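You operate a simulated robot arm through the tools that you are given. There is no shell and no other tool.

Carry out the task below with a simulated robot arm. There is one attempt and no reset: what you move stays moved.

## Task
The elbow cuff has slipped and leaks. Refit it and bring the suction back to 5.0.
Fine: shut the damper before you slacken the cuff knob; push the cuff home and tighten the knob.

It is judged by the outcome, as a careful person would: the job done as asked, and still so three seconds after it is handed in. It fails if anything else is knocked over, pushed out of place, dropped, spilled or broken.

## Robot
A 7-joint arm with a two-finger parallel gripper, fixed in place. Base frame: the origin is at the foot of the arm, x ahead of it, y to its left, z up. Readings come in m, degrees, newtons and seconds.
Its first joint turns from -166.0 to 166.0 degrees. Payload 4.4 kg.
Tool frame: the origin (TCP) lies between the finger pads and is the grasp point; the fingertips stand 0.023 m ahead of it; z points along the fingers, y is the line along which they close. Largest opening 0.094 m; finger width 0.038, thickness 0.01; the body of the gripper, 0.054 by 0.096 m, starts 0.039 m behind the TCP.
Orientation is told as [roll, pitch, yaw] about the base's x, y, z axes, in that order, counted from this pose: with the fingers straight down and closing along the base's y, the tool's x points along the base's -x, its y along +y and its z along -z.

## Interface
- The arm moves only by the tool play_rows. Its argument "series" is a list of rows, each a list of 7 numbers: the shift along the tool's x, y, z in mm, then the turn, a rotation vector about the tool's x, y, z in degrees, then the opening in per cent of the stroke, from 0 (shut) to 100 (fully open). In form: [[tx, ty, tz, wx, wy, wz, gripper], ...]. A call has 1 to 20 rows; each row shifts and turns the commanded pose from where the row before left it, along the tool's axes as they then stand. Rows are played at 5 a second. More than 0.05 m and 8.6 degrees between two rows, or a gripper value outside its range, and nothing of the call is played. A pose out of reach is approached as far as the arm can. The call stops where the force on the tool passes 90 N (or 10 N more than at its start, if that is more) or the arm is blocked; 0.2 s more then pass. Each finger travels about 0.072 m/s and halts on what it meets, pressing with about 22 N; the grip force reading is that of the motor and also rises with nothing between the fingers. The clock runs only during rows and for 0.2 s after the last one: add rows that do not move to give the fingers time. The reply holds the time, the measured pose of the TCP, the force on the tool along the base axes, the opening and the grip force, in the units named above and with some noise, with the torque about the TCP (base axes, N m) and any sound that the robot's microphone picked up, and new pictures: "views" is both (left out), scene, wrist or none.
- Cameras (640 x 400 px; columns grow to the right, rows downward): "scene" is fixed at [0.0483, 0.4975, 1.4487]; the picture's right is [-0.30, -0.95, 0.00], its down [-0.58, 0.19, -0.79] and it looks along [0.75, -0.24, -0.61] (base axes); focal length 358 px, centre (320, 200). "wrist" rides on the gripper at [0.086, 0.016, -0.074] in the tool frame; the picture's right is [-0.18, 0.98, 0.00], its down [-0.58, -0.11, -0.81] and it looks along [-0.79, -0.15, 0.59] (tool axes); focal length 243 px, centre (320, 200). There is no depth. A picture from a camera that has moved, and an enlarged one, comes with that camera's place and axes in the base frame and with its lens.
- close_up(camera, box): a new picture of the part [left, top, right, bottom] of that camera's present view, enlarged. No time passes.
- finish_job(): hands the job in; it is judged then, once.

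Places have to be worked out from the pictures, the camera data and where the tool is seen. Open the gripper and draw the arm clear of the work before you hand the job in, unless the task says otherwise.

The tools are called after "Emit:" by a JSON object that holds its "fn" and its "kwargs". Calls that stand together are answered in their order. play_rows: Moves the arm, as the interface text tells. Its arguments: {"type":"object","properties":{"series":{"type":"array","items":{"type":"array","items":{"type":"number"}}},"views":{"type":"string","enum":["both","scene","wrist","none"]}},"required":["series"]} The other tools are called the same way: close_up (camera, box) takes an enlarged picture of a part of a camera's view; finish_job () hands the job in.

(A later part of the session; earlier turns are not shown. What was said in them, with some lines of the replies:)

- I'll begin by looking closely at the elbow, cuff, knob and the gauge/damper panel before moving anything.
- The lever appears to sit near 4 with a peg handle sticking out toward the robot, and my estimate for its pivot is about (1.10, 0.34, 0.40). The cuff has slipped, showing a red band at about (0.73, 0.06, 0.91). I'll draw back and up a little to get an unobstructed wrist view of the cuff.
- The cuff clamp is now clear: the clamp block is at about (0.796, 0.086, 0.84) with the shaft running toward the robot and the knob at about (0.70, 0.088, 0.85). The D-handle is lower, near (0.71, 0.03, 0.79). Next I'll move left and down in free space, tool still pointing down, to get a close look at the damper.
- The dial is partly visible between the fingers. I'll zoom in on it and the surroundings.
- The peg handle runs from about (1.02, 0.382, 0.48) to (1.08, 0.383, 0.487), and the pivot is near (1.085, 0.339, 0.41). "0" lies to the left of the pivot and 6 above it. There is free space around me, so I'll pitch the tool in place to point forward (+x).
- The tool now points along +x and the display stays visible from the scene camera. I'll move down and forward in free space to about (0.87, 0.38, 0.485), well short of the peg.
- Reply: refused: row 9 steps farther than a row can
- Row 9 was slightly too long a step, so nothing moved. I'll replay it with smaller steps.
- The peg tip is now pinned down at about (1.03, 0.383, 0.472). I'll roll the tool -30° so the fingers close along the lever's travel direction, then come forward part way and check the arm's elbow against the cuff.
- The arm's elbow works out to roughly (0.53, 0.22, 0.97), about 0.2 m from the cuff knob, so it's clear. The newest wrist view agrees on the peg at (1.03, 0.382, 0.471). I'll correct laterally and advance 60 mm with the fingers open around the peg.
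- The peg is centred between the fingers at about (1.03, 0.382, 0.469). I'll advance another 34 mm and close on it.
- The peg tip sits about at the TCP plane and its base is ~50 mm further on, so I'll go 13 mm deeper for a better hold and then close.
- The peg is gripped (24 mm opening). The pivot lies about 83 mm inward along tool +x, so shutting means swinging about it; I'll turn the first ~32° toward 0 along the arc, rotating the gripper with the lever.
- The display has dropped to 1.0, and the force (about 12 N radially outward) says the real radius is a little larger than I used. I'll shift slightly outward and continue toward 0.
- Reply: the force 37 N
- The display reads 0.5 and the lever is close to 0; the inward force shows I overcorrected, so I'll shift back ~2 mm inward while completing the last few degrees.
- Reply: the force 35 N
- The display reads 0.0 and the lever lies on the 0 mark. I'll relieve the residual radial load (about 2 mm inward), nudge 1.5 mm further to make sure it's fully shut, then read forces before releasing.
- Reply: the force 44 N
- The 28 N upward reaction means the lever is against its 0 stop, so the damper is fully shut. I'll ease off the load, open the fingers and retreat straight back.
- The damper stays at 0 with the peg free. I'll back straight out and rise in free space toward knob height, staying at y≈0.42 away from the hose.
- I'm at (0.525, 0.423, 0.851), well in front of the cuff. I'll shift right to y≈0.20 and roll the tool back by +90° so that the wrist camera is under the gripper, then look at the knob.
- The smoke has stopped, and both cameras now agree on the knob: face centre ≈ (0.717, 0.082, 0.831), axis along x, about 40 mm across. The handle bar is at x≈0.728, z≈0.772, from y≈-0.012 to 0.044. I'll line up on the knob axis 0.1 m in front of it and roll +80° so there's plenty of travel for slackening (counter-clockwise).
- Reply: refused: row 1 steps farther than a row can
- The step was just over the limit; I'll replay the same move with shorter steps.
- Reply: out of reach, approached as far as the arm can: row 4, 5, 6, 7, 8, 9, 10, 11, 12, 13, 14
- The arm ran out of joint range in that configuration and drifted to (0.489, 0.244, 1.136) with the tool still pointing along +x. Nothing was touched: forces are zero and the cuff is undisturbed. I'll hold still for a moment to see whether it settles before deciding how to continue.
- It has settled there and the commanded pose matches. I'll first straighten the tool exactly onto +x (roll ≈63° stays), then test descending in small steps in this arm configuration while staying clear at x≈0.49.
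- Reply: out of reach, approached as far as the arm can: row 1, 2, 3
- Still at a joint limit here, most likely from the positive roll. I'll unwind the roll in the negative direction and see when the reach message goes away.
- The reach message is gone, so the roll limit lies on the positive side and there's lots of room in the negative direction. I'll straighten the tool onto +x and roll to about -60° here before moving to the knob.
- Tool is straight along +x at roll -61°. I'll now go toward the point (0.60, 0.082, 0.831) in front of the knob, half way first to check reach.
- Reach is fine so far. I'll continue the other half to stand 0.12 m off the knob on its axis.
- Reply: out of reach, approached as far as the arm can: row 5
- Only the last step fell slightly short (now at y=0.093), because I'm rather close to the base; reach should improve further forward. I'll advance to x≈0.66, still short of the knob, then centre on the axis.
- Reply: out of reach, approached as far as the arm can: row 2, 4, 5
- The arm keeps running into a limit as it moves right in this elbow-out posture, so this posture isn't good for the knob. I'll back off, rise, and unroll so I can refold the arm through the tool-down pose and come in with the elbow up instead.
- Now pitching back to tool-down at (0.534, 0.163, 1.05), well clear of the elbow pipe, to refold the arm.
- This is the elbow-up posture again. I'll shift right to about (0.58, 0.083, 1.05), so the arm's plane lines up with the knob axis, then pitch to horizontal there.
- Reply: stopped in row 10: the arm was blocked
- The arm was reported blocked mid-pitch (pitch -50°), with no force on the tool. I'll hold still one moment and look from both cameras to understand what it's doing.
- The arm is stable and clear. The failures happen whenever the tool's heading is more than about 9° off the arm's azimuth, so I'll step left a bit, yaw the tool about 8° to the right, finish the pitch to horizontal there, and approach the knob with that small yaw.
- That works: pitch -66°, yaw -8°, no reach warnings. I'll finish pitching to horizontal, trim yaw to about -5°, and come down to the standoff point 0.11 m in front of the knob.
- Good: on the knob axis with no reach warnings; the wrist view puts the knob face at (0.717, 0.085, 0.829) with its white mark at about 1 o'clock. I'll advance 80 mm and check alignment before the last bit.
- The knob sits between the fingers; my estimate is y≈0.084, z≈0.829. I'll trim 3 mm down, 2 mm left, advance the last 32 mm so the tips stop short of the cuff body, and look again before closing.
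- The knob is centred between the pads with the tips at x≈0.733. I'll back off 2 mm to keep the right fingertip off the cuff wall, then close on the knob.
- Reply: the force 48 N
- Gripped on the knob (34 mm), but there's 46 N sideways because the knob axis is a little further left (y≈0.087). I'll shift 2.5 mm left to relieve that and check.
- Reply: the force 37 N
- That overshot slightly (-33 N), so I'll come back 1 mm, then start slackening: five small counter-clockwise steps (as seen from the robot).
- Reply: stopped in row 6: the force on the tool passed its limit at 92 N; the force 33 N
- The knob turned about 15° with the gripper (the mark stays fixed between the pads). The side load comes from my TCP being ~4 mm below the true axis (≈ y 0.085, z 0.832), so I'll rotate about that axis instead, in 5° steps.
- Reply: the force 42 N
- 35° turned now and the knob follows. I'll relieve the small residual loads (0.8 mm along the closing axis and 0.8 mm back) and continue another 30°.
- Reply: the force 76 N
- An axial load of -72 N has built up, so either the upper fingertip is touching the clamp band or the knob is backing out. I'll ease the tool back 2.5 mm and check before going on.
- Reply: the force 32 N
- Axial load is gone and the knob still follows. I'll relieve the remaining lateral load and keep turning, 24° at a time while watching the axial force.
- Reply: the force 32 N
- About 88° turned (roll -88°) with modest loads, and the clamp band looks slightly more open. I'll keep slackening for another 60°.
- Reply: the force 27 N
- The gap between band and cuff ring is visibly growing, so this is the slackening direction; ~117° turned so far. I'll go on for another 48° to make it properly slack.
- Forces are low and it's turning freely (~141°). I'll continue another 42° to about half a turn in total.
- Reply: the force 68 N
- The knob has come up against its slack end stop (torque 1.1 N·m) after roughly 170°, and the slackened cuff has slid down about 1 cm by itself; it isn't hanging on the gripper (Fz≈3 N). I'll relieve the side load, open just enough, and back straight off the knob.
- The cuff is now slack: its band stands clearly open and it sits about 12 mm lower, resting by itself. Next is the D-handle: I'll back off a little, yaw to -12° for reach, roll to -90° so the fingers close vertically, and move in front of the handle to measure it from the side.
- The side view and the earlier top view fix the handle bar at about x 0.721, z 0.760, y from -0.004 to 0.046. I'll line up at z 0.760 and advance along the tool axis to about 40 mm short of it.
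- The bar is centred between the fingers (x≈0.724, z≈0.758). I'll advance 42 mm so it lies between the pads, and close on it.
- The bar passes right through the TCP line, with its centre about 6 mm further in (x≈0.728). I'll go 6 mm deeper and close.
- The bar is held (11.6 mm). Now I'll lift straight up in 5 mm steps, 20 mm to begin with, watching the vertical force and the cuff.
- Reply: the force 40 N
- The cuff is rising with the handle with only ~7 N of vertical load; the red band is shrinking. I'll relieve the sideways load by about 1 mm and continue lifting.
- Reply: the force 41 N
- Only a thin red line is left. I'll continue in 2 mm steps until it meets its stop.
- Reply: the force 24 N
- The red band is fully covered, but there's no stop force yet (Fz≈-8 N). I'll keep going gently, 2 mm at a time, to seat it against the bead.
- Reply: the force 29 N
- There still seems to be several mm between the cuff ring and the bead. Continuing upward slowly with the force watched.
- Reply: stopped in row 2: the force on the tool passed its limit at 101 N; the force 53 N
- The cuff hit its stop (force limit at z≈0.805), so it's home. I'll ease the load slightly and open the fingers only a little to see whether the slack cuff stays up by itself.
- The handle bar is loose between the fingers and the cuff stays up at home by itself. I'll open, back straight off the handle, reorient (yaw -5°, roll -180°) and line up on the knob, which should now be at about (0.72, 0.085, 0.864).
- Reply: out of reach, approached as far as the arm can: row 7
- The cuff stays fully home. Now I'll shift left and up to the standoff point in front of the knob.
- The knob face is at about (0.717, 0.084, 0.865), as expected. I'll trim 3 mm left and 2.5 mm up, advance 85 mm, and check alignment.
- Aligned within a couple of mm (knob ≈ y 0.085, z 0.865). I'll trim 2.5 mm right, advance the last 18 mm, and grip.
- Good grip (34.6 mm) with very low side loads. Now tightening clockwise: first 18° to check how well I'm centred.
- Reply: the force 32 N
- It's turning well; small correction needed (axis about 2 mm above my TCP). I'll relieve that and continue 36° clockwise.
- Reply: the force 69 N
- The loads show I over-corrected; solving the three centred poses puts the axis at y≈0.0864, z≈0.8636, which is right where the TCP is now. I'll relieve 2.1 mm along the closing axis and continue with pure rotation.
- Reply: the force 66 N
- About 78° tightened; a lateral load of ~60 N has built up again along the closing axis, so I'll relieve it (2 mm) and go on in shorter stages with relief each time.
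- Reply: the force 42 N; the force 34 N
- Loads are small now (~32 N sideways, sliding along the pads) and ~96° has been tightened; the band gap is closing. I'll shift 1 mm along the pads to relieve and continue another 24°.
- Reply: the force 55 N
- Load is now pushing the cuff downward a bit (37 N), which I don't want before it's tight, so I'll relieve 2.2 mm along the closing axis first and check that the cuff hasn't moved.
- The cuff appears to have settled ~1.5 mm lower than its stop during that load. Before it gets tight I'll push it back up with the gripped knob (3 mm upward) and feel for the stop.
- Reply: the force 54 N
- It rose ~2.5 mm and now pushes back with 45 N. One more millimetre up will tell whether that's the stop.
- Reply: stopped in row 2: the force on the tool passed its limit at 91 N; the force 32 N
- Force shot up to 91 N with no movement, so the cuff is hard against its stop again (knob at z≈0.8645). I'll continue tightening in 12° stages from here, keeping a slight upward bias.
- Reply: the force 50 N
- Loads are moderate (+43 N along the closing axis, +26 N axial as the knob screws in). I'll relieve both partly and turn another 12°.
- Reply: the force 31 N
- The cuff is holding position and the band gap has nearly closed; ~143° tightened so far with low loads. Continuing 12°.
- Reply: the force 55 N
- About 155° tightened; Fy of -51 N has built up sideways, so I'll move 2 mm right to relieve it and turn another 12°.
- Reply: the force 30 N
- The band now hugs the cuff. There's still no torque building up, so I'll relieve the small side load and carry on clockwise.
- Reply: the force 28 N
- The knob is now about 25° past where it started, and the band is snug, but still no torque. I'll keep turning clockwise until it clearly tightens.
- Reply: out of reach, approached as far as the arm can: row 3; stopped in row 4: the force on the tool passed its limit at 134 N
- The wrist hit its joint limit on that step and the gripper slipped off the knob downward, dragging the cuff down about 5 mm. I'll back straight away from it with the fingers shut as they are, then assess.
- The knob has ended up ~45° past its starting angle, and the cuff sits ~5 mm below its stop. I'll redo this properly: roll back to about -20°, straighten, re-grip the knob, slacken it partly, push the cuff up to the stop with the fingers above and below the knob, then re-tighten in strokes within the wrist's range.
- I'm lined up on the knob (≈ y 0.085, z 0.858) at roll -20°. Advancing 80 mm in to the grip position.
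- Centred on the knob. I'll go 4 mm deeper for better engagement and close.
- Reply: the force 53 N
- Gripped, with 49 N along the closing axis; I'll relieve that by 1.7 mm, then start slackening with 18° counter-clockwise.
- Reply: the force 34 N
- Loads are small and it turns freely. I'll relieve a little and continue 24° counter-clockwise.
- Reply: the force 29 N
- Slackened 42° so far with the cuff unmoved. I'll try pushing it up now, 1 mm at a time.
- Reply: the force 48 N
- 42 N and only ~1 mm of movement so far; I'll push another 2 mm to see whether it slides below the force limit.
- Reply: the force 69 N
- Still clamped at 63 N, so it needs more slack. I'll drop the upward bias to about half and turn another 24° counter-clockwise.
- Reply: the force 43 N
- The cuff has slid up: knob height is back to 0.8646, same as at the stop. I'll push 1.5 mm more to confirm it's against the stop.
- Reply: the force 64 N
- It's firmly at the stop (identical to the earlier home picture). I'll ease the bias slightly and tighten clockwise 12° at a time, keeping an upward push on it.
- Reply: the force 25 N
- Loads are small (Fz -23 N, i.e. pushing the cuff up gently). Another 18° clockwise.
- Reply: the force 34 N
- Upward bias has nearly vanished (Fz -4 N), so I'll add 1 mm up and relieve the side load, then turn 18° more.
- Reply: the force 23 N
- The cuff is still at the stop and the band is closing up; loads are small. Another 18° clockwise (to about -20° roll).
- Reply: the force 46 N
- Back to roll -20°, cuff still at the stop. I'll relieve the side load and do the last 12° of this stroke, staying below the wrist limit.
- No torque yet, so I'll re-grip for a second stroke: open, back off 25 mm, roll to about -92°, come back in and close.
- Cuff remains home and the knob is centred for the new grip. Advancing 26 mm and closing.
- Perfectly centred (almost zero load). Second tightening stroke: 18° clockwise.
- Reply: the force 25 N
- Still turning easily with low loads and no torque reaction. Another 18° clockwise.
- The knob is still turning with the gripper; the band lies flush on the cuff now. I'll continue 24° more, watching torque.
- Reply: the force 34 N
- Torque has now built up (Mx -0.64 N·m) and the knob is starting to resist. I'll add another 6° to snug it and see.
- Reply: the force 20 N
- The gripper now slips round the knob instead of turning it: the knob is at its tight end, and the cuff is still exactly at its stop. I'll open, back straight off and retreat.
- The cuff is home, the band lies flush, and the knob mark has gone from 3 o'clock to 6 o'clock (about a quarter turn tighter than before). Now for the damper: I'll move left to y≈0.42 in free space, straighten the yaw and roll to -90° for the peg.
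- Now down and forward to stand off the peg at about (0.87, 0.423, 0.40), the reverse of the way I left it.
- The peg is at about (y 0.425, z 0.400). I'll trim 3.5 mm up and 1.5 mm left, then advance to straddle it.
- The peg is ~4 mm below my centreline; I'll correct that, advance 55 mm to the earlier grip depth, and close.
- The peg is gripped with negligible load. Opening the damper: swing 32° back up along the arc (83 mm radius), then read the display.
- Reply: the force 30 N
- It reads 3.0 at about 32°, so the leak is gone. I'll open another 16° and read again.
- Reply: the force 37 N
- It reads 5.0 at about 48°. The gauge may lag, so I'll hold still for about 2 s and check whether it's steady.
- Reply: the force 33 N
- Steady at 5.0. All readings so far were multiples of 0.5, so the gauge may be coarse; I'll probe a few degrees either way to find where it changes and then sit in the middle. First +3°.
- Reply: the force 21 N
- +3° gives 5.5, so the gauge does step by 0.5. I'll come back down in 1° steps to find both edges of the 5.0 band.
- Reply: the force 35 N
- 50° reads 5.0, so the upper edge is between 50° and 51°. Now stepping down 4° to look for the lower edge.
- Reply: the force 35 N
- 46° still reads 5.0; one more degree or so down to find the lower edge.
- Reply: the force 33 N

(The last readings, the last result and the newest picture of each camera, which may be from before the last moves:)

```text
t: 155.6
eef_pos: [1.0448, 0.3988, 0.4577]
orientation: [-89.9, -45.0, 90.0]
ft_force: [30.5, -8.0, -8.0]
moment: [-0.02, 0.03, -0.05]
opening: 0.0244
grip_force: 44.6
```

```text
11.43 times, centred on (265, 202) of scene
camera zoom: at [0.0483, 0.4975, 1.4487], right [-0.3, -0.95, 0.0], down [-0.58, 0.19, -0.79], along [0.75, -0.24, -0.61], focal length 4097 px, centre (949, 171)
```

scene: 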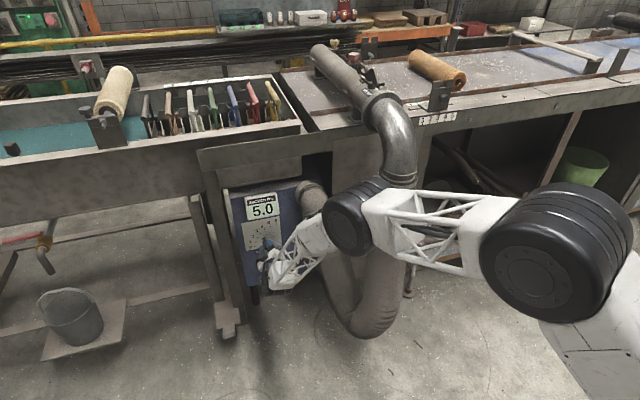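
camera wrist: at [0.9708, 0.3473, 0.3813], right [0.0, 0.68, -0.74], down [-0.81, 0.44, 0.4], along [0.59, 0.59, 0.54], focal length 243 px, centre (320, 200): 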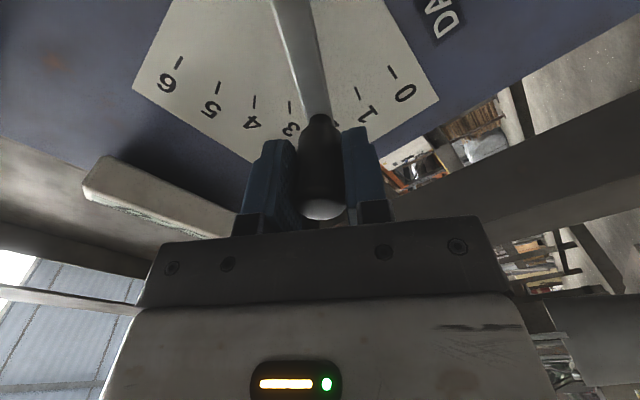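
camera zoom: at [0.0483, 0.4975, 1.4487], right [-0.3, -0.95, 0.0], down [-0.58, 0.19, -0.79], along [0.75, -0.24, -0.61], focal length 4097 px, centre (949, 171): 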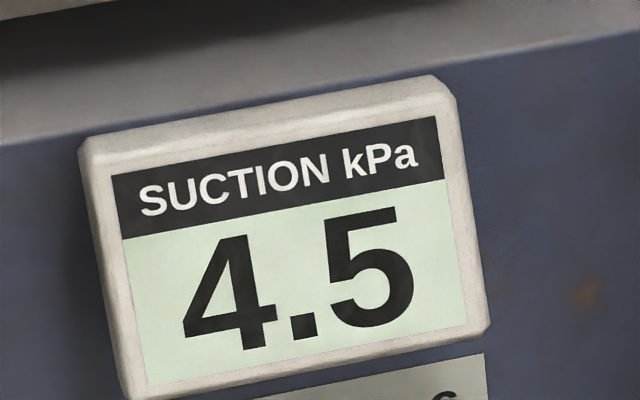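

The 5.0 band runs from about 45.5° to 50.5°, so its centre is 48°. I'll go back up 3° to the middle and confirm, with residual loads relieved.

Emit:
{"fn": "play_rows", "kwargs": {"series": [[0.05, -2.2, -0.5, 0, 0, 1.5, 0], [0.05, -2.15, 0, 0, 0, 1.5, 0], [0, 0, 0, 0, 0, 0, 0], [0, 0, 0, 0, 0, 0, 0], [0, 0, 0, 0, 0, 0, 0]], "views": "none"}}

Emit:
{"fn": "close_up", "kwargs": {"camera": "scene", "box": [240, 185, 290, 220]}}

```text
t: 156.8
eef_pos: [1.0447, 0.3966, 0.4624]
orientation: [-90.0, -48.0, 90.0]
ft_force: [26.2, -3.9, -3.9]
moment: [-0.01, 0.01, -0.01]
opening: 0.0244
grip_force: 45.0
```

```text
11.43 times, centred on (265, 202) of scene
camera zoom: at [0.0483, 0.4975, 1.4487], right [-0.3, -0.95, 0.0], down [-0.58, 0.19, -0.79], along [0.75, -0.24, -0.61], focal length 4097 px, centre (949, 171)
```

zoom: 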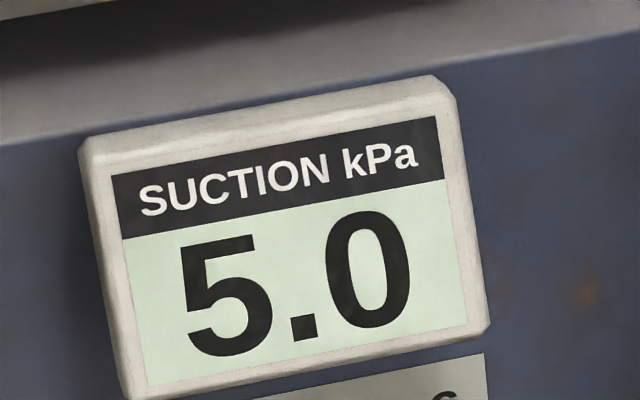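

Back at 48° with 5.0 showing and almost no tangential load. I'll relieve the axial load, open the fingers gently, and back straight off the peg.

Emit:
{"fn": "play_rows", "kwargs": {"series": [[0, 0, 0.8, 0, 0, 0, 0], [0, 0, 0, 0, 0, 0, 27], [0, 0, 0, 0, 0, 0, 40], [0, 0, 0, 0, 0, 0, 70], [0, 0, 0, 0, 0, 0, 80], [0, 0, 0, 0, 0, 0, 80], [0, 0, -15, 0, 0, 0, 80], [0, 0, -25, 0, 0, 0, 80], [0, 0, -40, 0, 0, 0, 80], [0, 0, -40, 0, 0, 0, 80], [0, 0, 0, 0, 0, 0, 80]], "views": "both"}}

Emit:
{"fn": "close_up", "kwargs": {"camera": "scene", "box": [220, 180, 340, 310]}}

Emit:
{"fn": "close_up", "kwargs": {"camera": "wrist", "box": [200, 0, 440, 220]}}

```text
t: 159.2
eef_pos: [0.9246, 0.3973, 0.4628]
orientation: [-90.1, -48.0, 90.0]
ft_force: [-0.5, 0.4, 0.0]
moment: [0.0, -0.01, -0.01]
opening: 0.0755
grip_force: 0.1
camera wrist: at [0.8497, 0.3514, 0.3863], right [0.0, 0.85, -0.52], down [-0.81, 0.31, 0.5], along [0.59, 0.42, 0.69], focal length 243 px, centre (320, 200)
```

scene: 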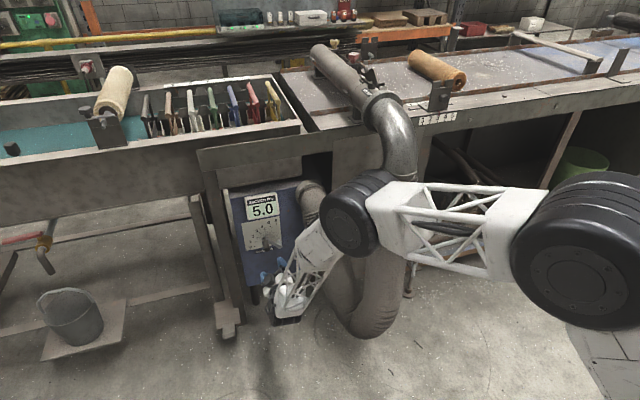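
wrist: 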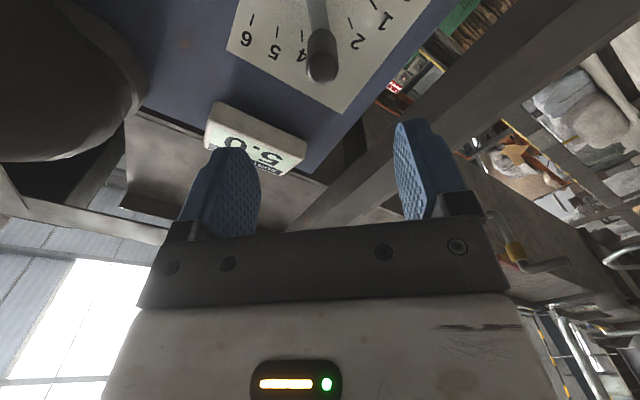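

```text
3.08 times, centred on (280, 245) of scene
camera zoom: at [0.0483, 0.4975, 1.4487], right [-0.3, -0.95, 0.0], down [-0.58, 0.19, -0.79], along [0.75, -0.24, -0.61], focal length 1103 px, centre (443, 62)
```

zoom: 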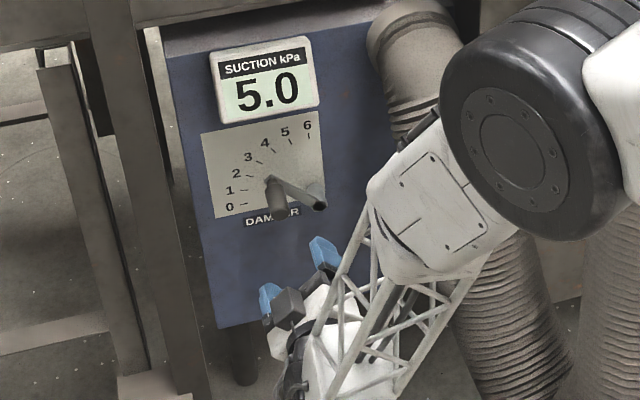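

```text
1.82 times, centred on (320, 110) of wrist
camera zoom: at [0.8497, 0.3514, 0.3863], right [0.0, 0.85, -0.52], down [-0.81, 0.31, 0.5], along [0.59, 0.42, 0.69], focal length 441 px, centre (320, 364)
```

zoom: 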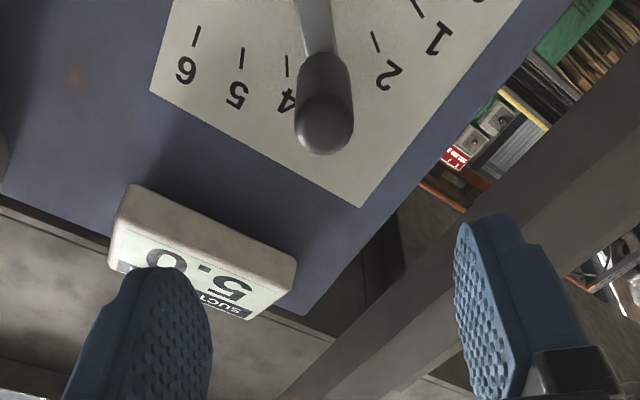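

Released; lever stays and the gauge holds at 5.0. I'll now withdraw the arm back and up, well clear of the work, and check the cuff and gauge once more.

Emit:
{"fn": "play_rows", "kwargs": {"series": [[0, 0, -42, 0, 0, 0, 80], [0, 0, -42, 0, 0, 0, 80], [0, 0, -42, 0, 0, 0, 80], [0, 0, -42, 0, 0, 0, 80], [0, 0, -42, 0, 0, 0, 80], [0, 0, -42, 0, 0, 0, 80], [-26, -23.4, -15, 0, 0, 0, 80], [-26, -23.4, -15, 0, 0, 0, 80], [-26, -23.4, -15, 0, 0, 0, 80], [-26, -23.4, -15, 0, 0, 0, 80], [-26, -23.4, -15, 0, 0, 0, 80], [-26, -23.4, -15, 0, 0, 0, 80], [-26, -23.4, -15, 0, 0, 0, 80], [-26, -23.4, -15, 0, 0, 0, 80], [0, 0, 0, 0, 0, 0, 80]], "views": "both"}}

Emit:
{"fn": "close_up", "kwargs": {"camera": "scene", "box": [220, 180, 340, 310]}}

Emit:
{"fn": "close_up", "kwargs": {"camera": "scene", "box": [350, 150, 450, 250]}}

```text
t: 162.4
eef_pos: [0.5525, 0.3985, 0.7412]
orientation: [-90.1, -48.0, 89.9]
ft_force: [0.0, 0.1, 0.1]
moment: [-0.01, -0.01, -0.01]
opening: 0.0751
grip_force: 0.0
camera wrist: at [0.4777, 0.3528, 0.6649], right [0.0, 0.85, -0.52], down [-0.81, 0.31, 0.5], along [0.59, 0.42, 0.69], focal length 243 px, centre (320, 200)
```

scene: 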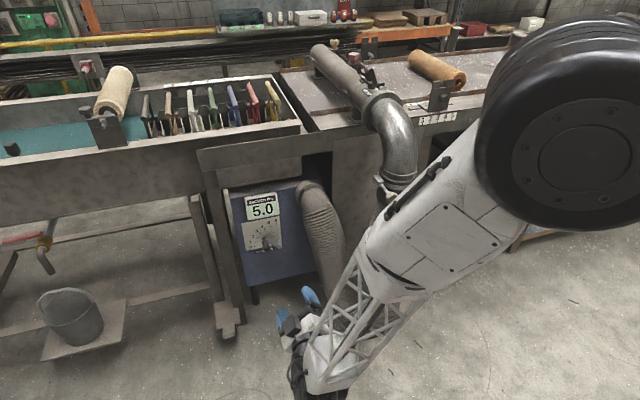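
wrist: 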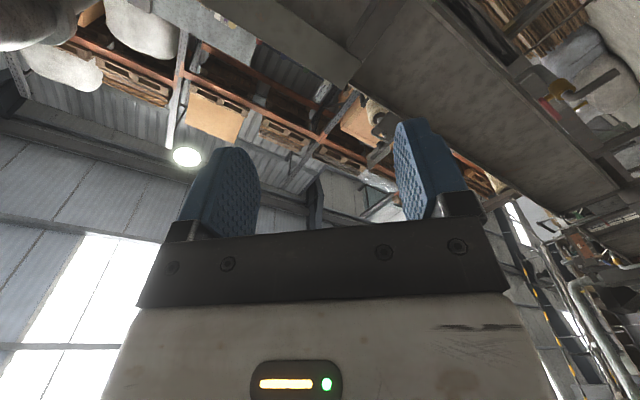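

```text
3.08 times, centred on (280, 245) of scene
camera zoom: at [0.0483, 0.4975, 1.4487], right [-0.3, -0.95, 0.0], down [-0.58, 0.19, -0.79], along [0.75, -0.24, -0.61], focal length 1103 px, centre (443, 62)
```

zoom: 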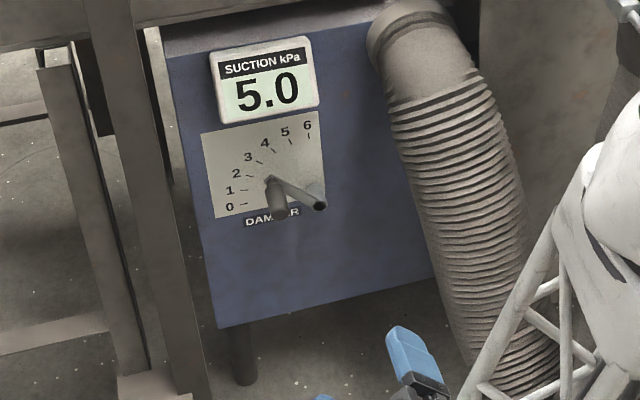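

```text
4.00 times, centred on (400, 200) of scene
camera zoom: at [0.0483, 0.4975, 1.4487], right [-0.3, -0.95, 0.0], down [-0.58, 0.19, -0.79], along [0.75, -0.24, -0.61], focal length 1434 px, centre (0, 200)
```

zoom: 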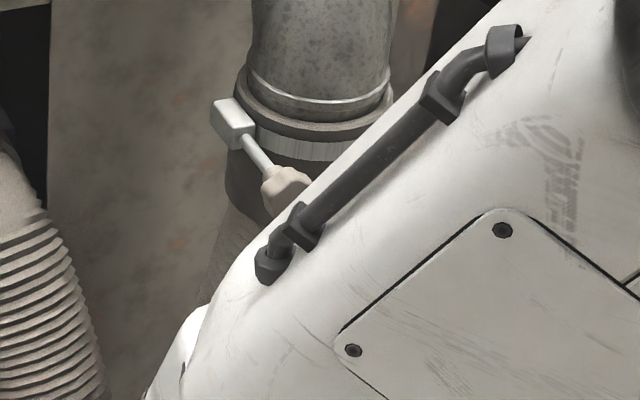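

Gauge reads 5.0 and the cuff is at home. The forearm still overlaps the cuff in this view, so I'll draw the arm further back and up to be clearly away and get a full look at it.

Emit:
{"fn": "play_rows", "kwargs": {"series": [[-26, -23.4, -20, 0, 0, 0, 80], [-26, -23.4, -20, 0, 0, 0, 80], [-26, -23.4, -20, 0, 0, 0, 80], [-26, -23.4, -20, 0, 0, 0, 80], [-26, -23.4, -15, 0, 0, 0, 80], [-26, -23.4, 0, 0, 0, 0, 80], [0, 0, 0, 0, 0, 0, 80]], "views": "both"}}

Emit:
{"fn": "close_up", "kwargs": {"camera": "scene", "box": [350, 150, 450, 250]}}

Emit:
{"fn": "close_up", "kwargs": {"camera": "scene", "box": [220, 180, 340, 310]}}

```text
t: 164.0
eef_pos: [0.4579, 0.3974, 0.9488]
orientation: [-90.0, -47.9, 89.9]
ft_force: [-0.4, 0.5, -0.5]
moment: [-0.01, -0.05, 0.03]
opening: 0.075
grip_force: 0.0
camera wrist: at [0.3823, 0.3518, 0.8732], right [0.0, 0.85, -0.52], down [-0.81, 0.31, 0.5], along [0.59, 0.42, 0.69], focal length 243 px, centre (320, 200)
```

scene: 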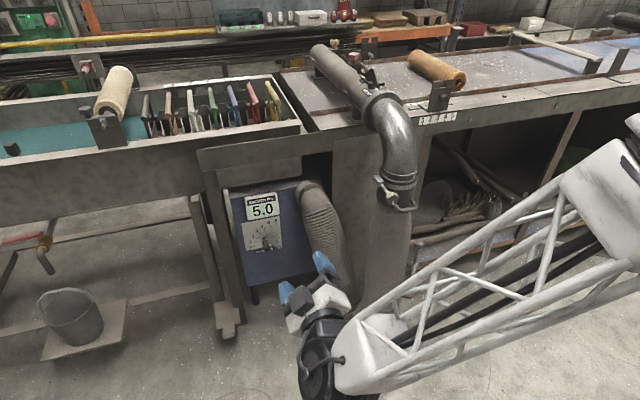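
wrist: 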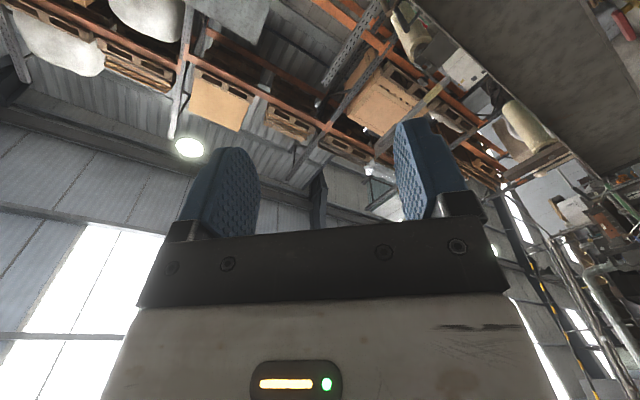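

```text
4.00 times, centred on (400, 200) of scene
camera zoom: at [0.0483, 0.4975, 1.4487], right [-0.3, -0.95, 0.0], down [-0.58, 0.19, -0.79], along [0.75, -0.24, -0.61], focal length 1434 px, centre (0, 200)
```

zoom: 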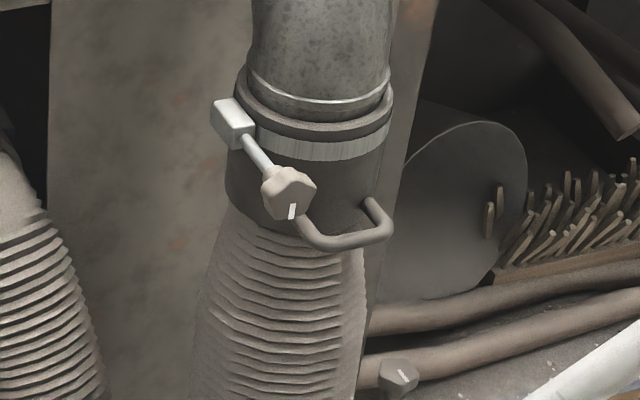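

```text
3.08 times, centred on (280, 245) of scene
camera zoom: at [0.0483, 0.4975, 1.4487], right [-0.3, -0.95, 0.0], down [-0.58, 0.19, -0.79], along [0.75, -0.24, -0.61], focal length 1103 px, centre (443, 62)
```

zoom: 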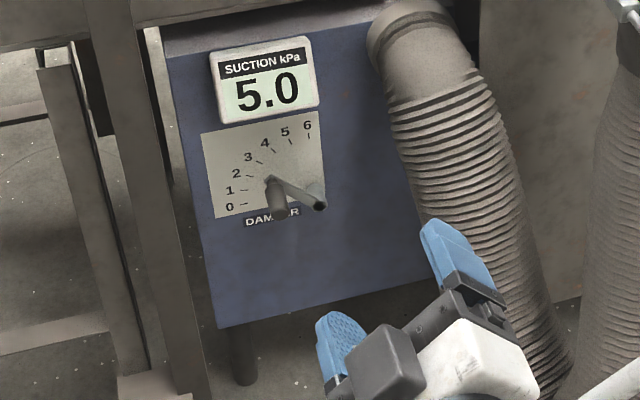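

The cuff is fully home with the red band hidden, the band is flush and the knob tight. There is no leak plume, the gauge is steady at 5.0 and the gripper is open and clear. Nothing else has been disturbed, so I'm handing the job in.

Emit:
{"fn": "finish_job", "kwargs": {}}

```text
The job is handed in.
```

The elbow cuff is refitted and the suction gauge reads a steady 5.0, with no leak plume showing. I've handed the job in.

- **Damper:** I shut it fully to the 0 stop before touching the cuff knob. After the refit I reopened it and set the lever to the middle of the 5.0 band. The gauge only steps in 0.5, so the true reading could be slightly either side of 5.0.
- **Cuff:** I slackened the knob and pushed the cuff up until it met its stop. The red band is now fully covered.
- **Knob:** It is tightened until it would turn no further, about a quarter turn past where it started.

One thing went wrong along the way. While I was first tightening the knob, the wrist ran out of travel and the gripper slipped off, pulling the cuff down about 5 mm. I slackened the knob again, pushed the cuff back to its stop and retightened it. It hasn't moved since.

In the last pictures nothing else looked disturbed. The gripper is open and the arm is clear of the work.
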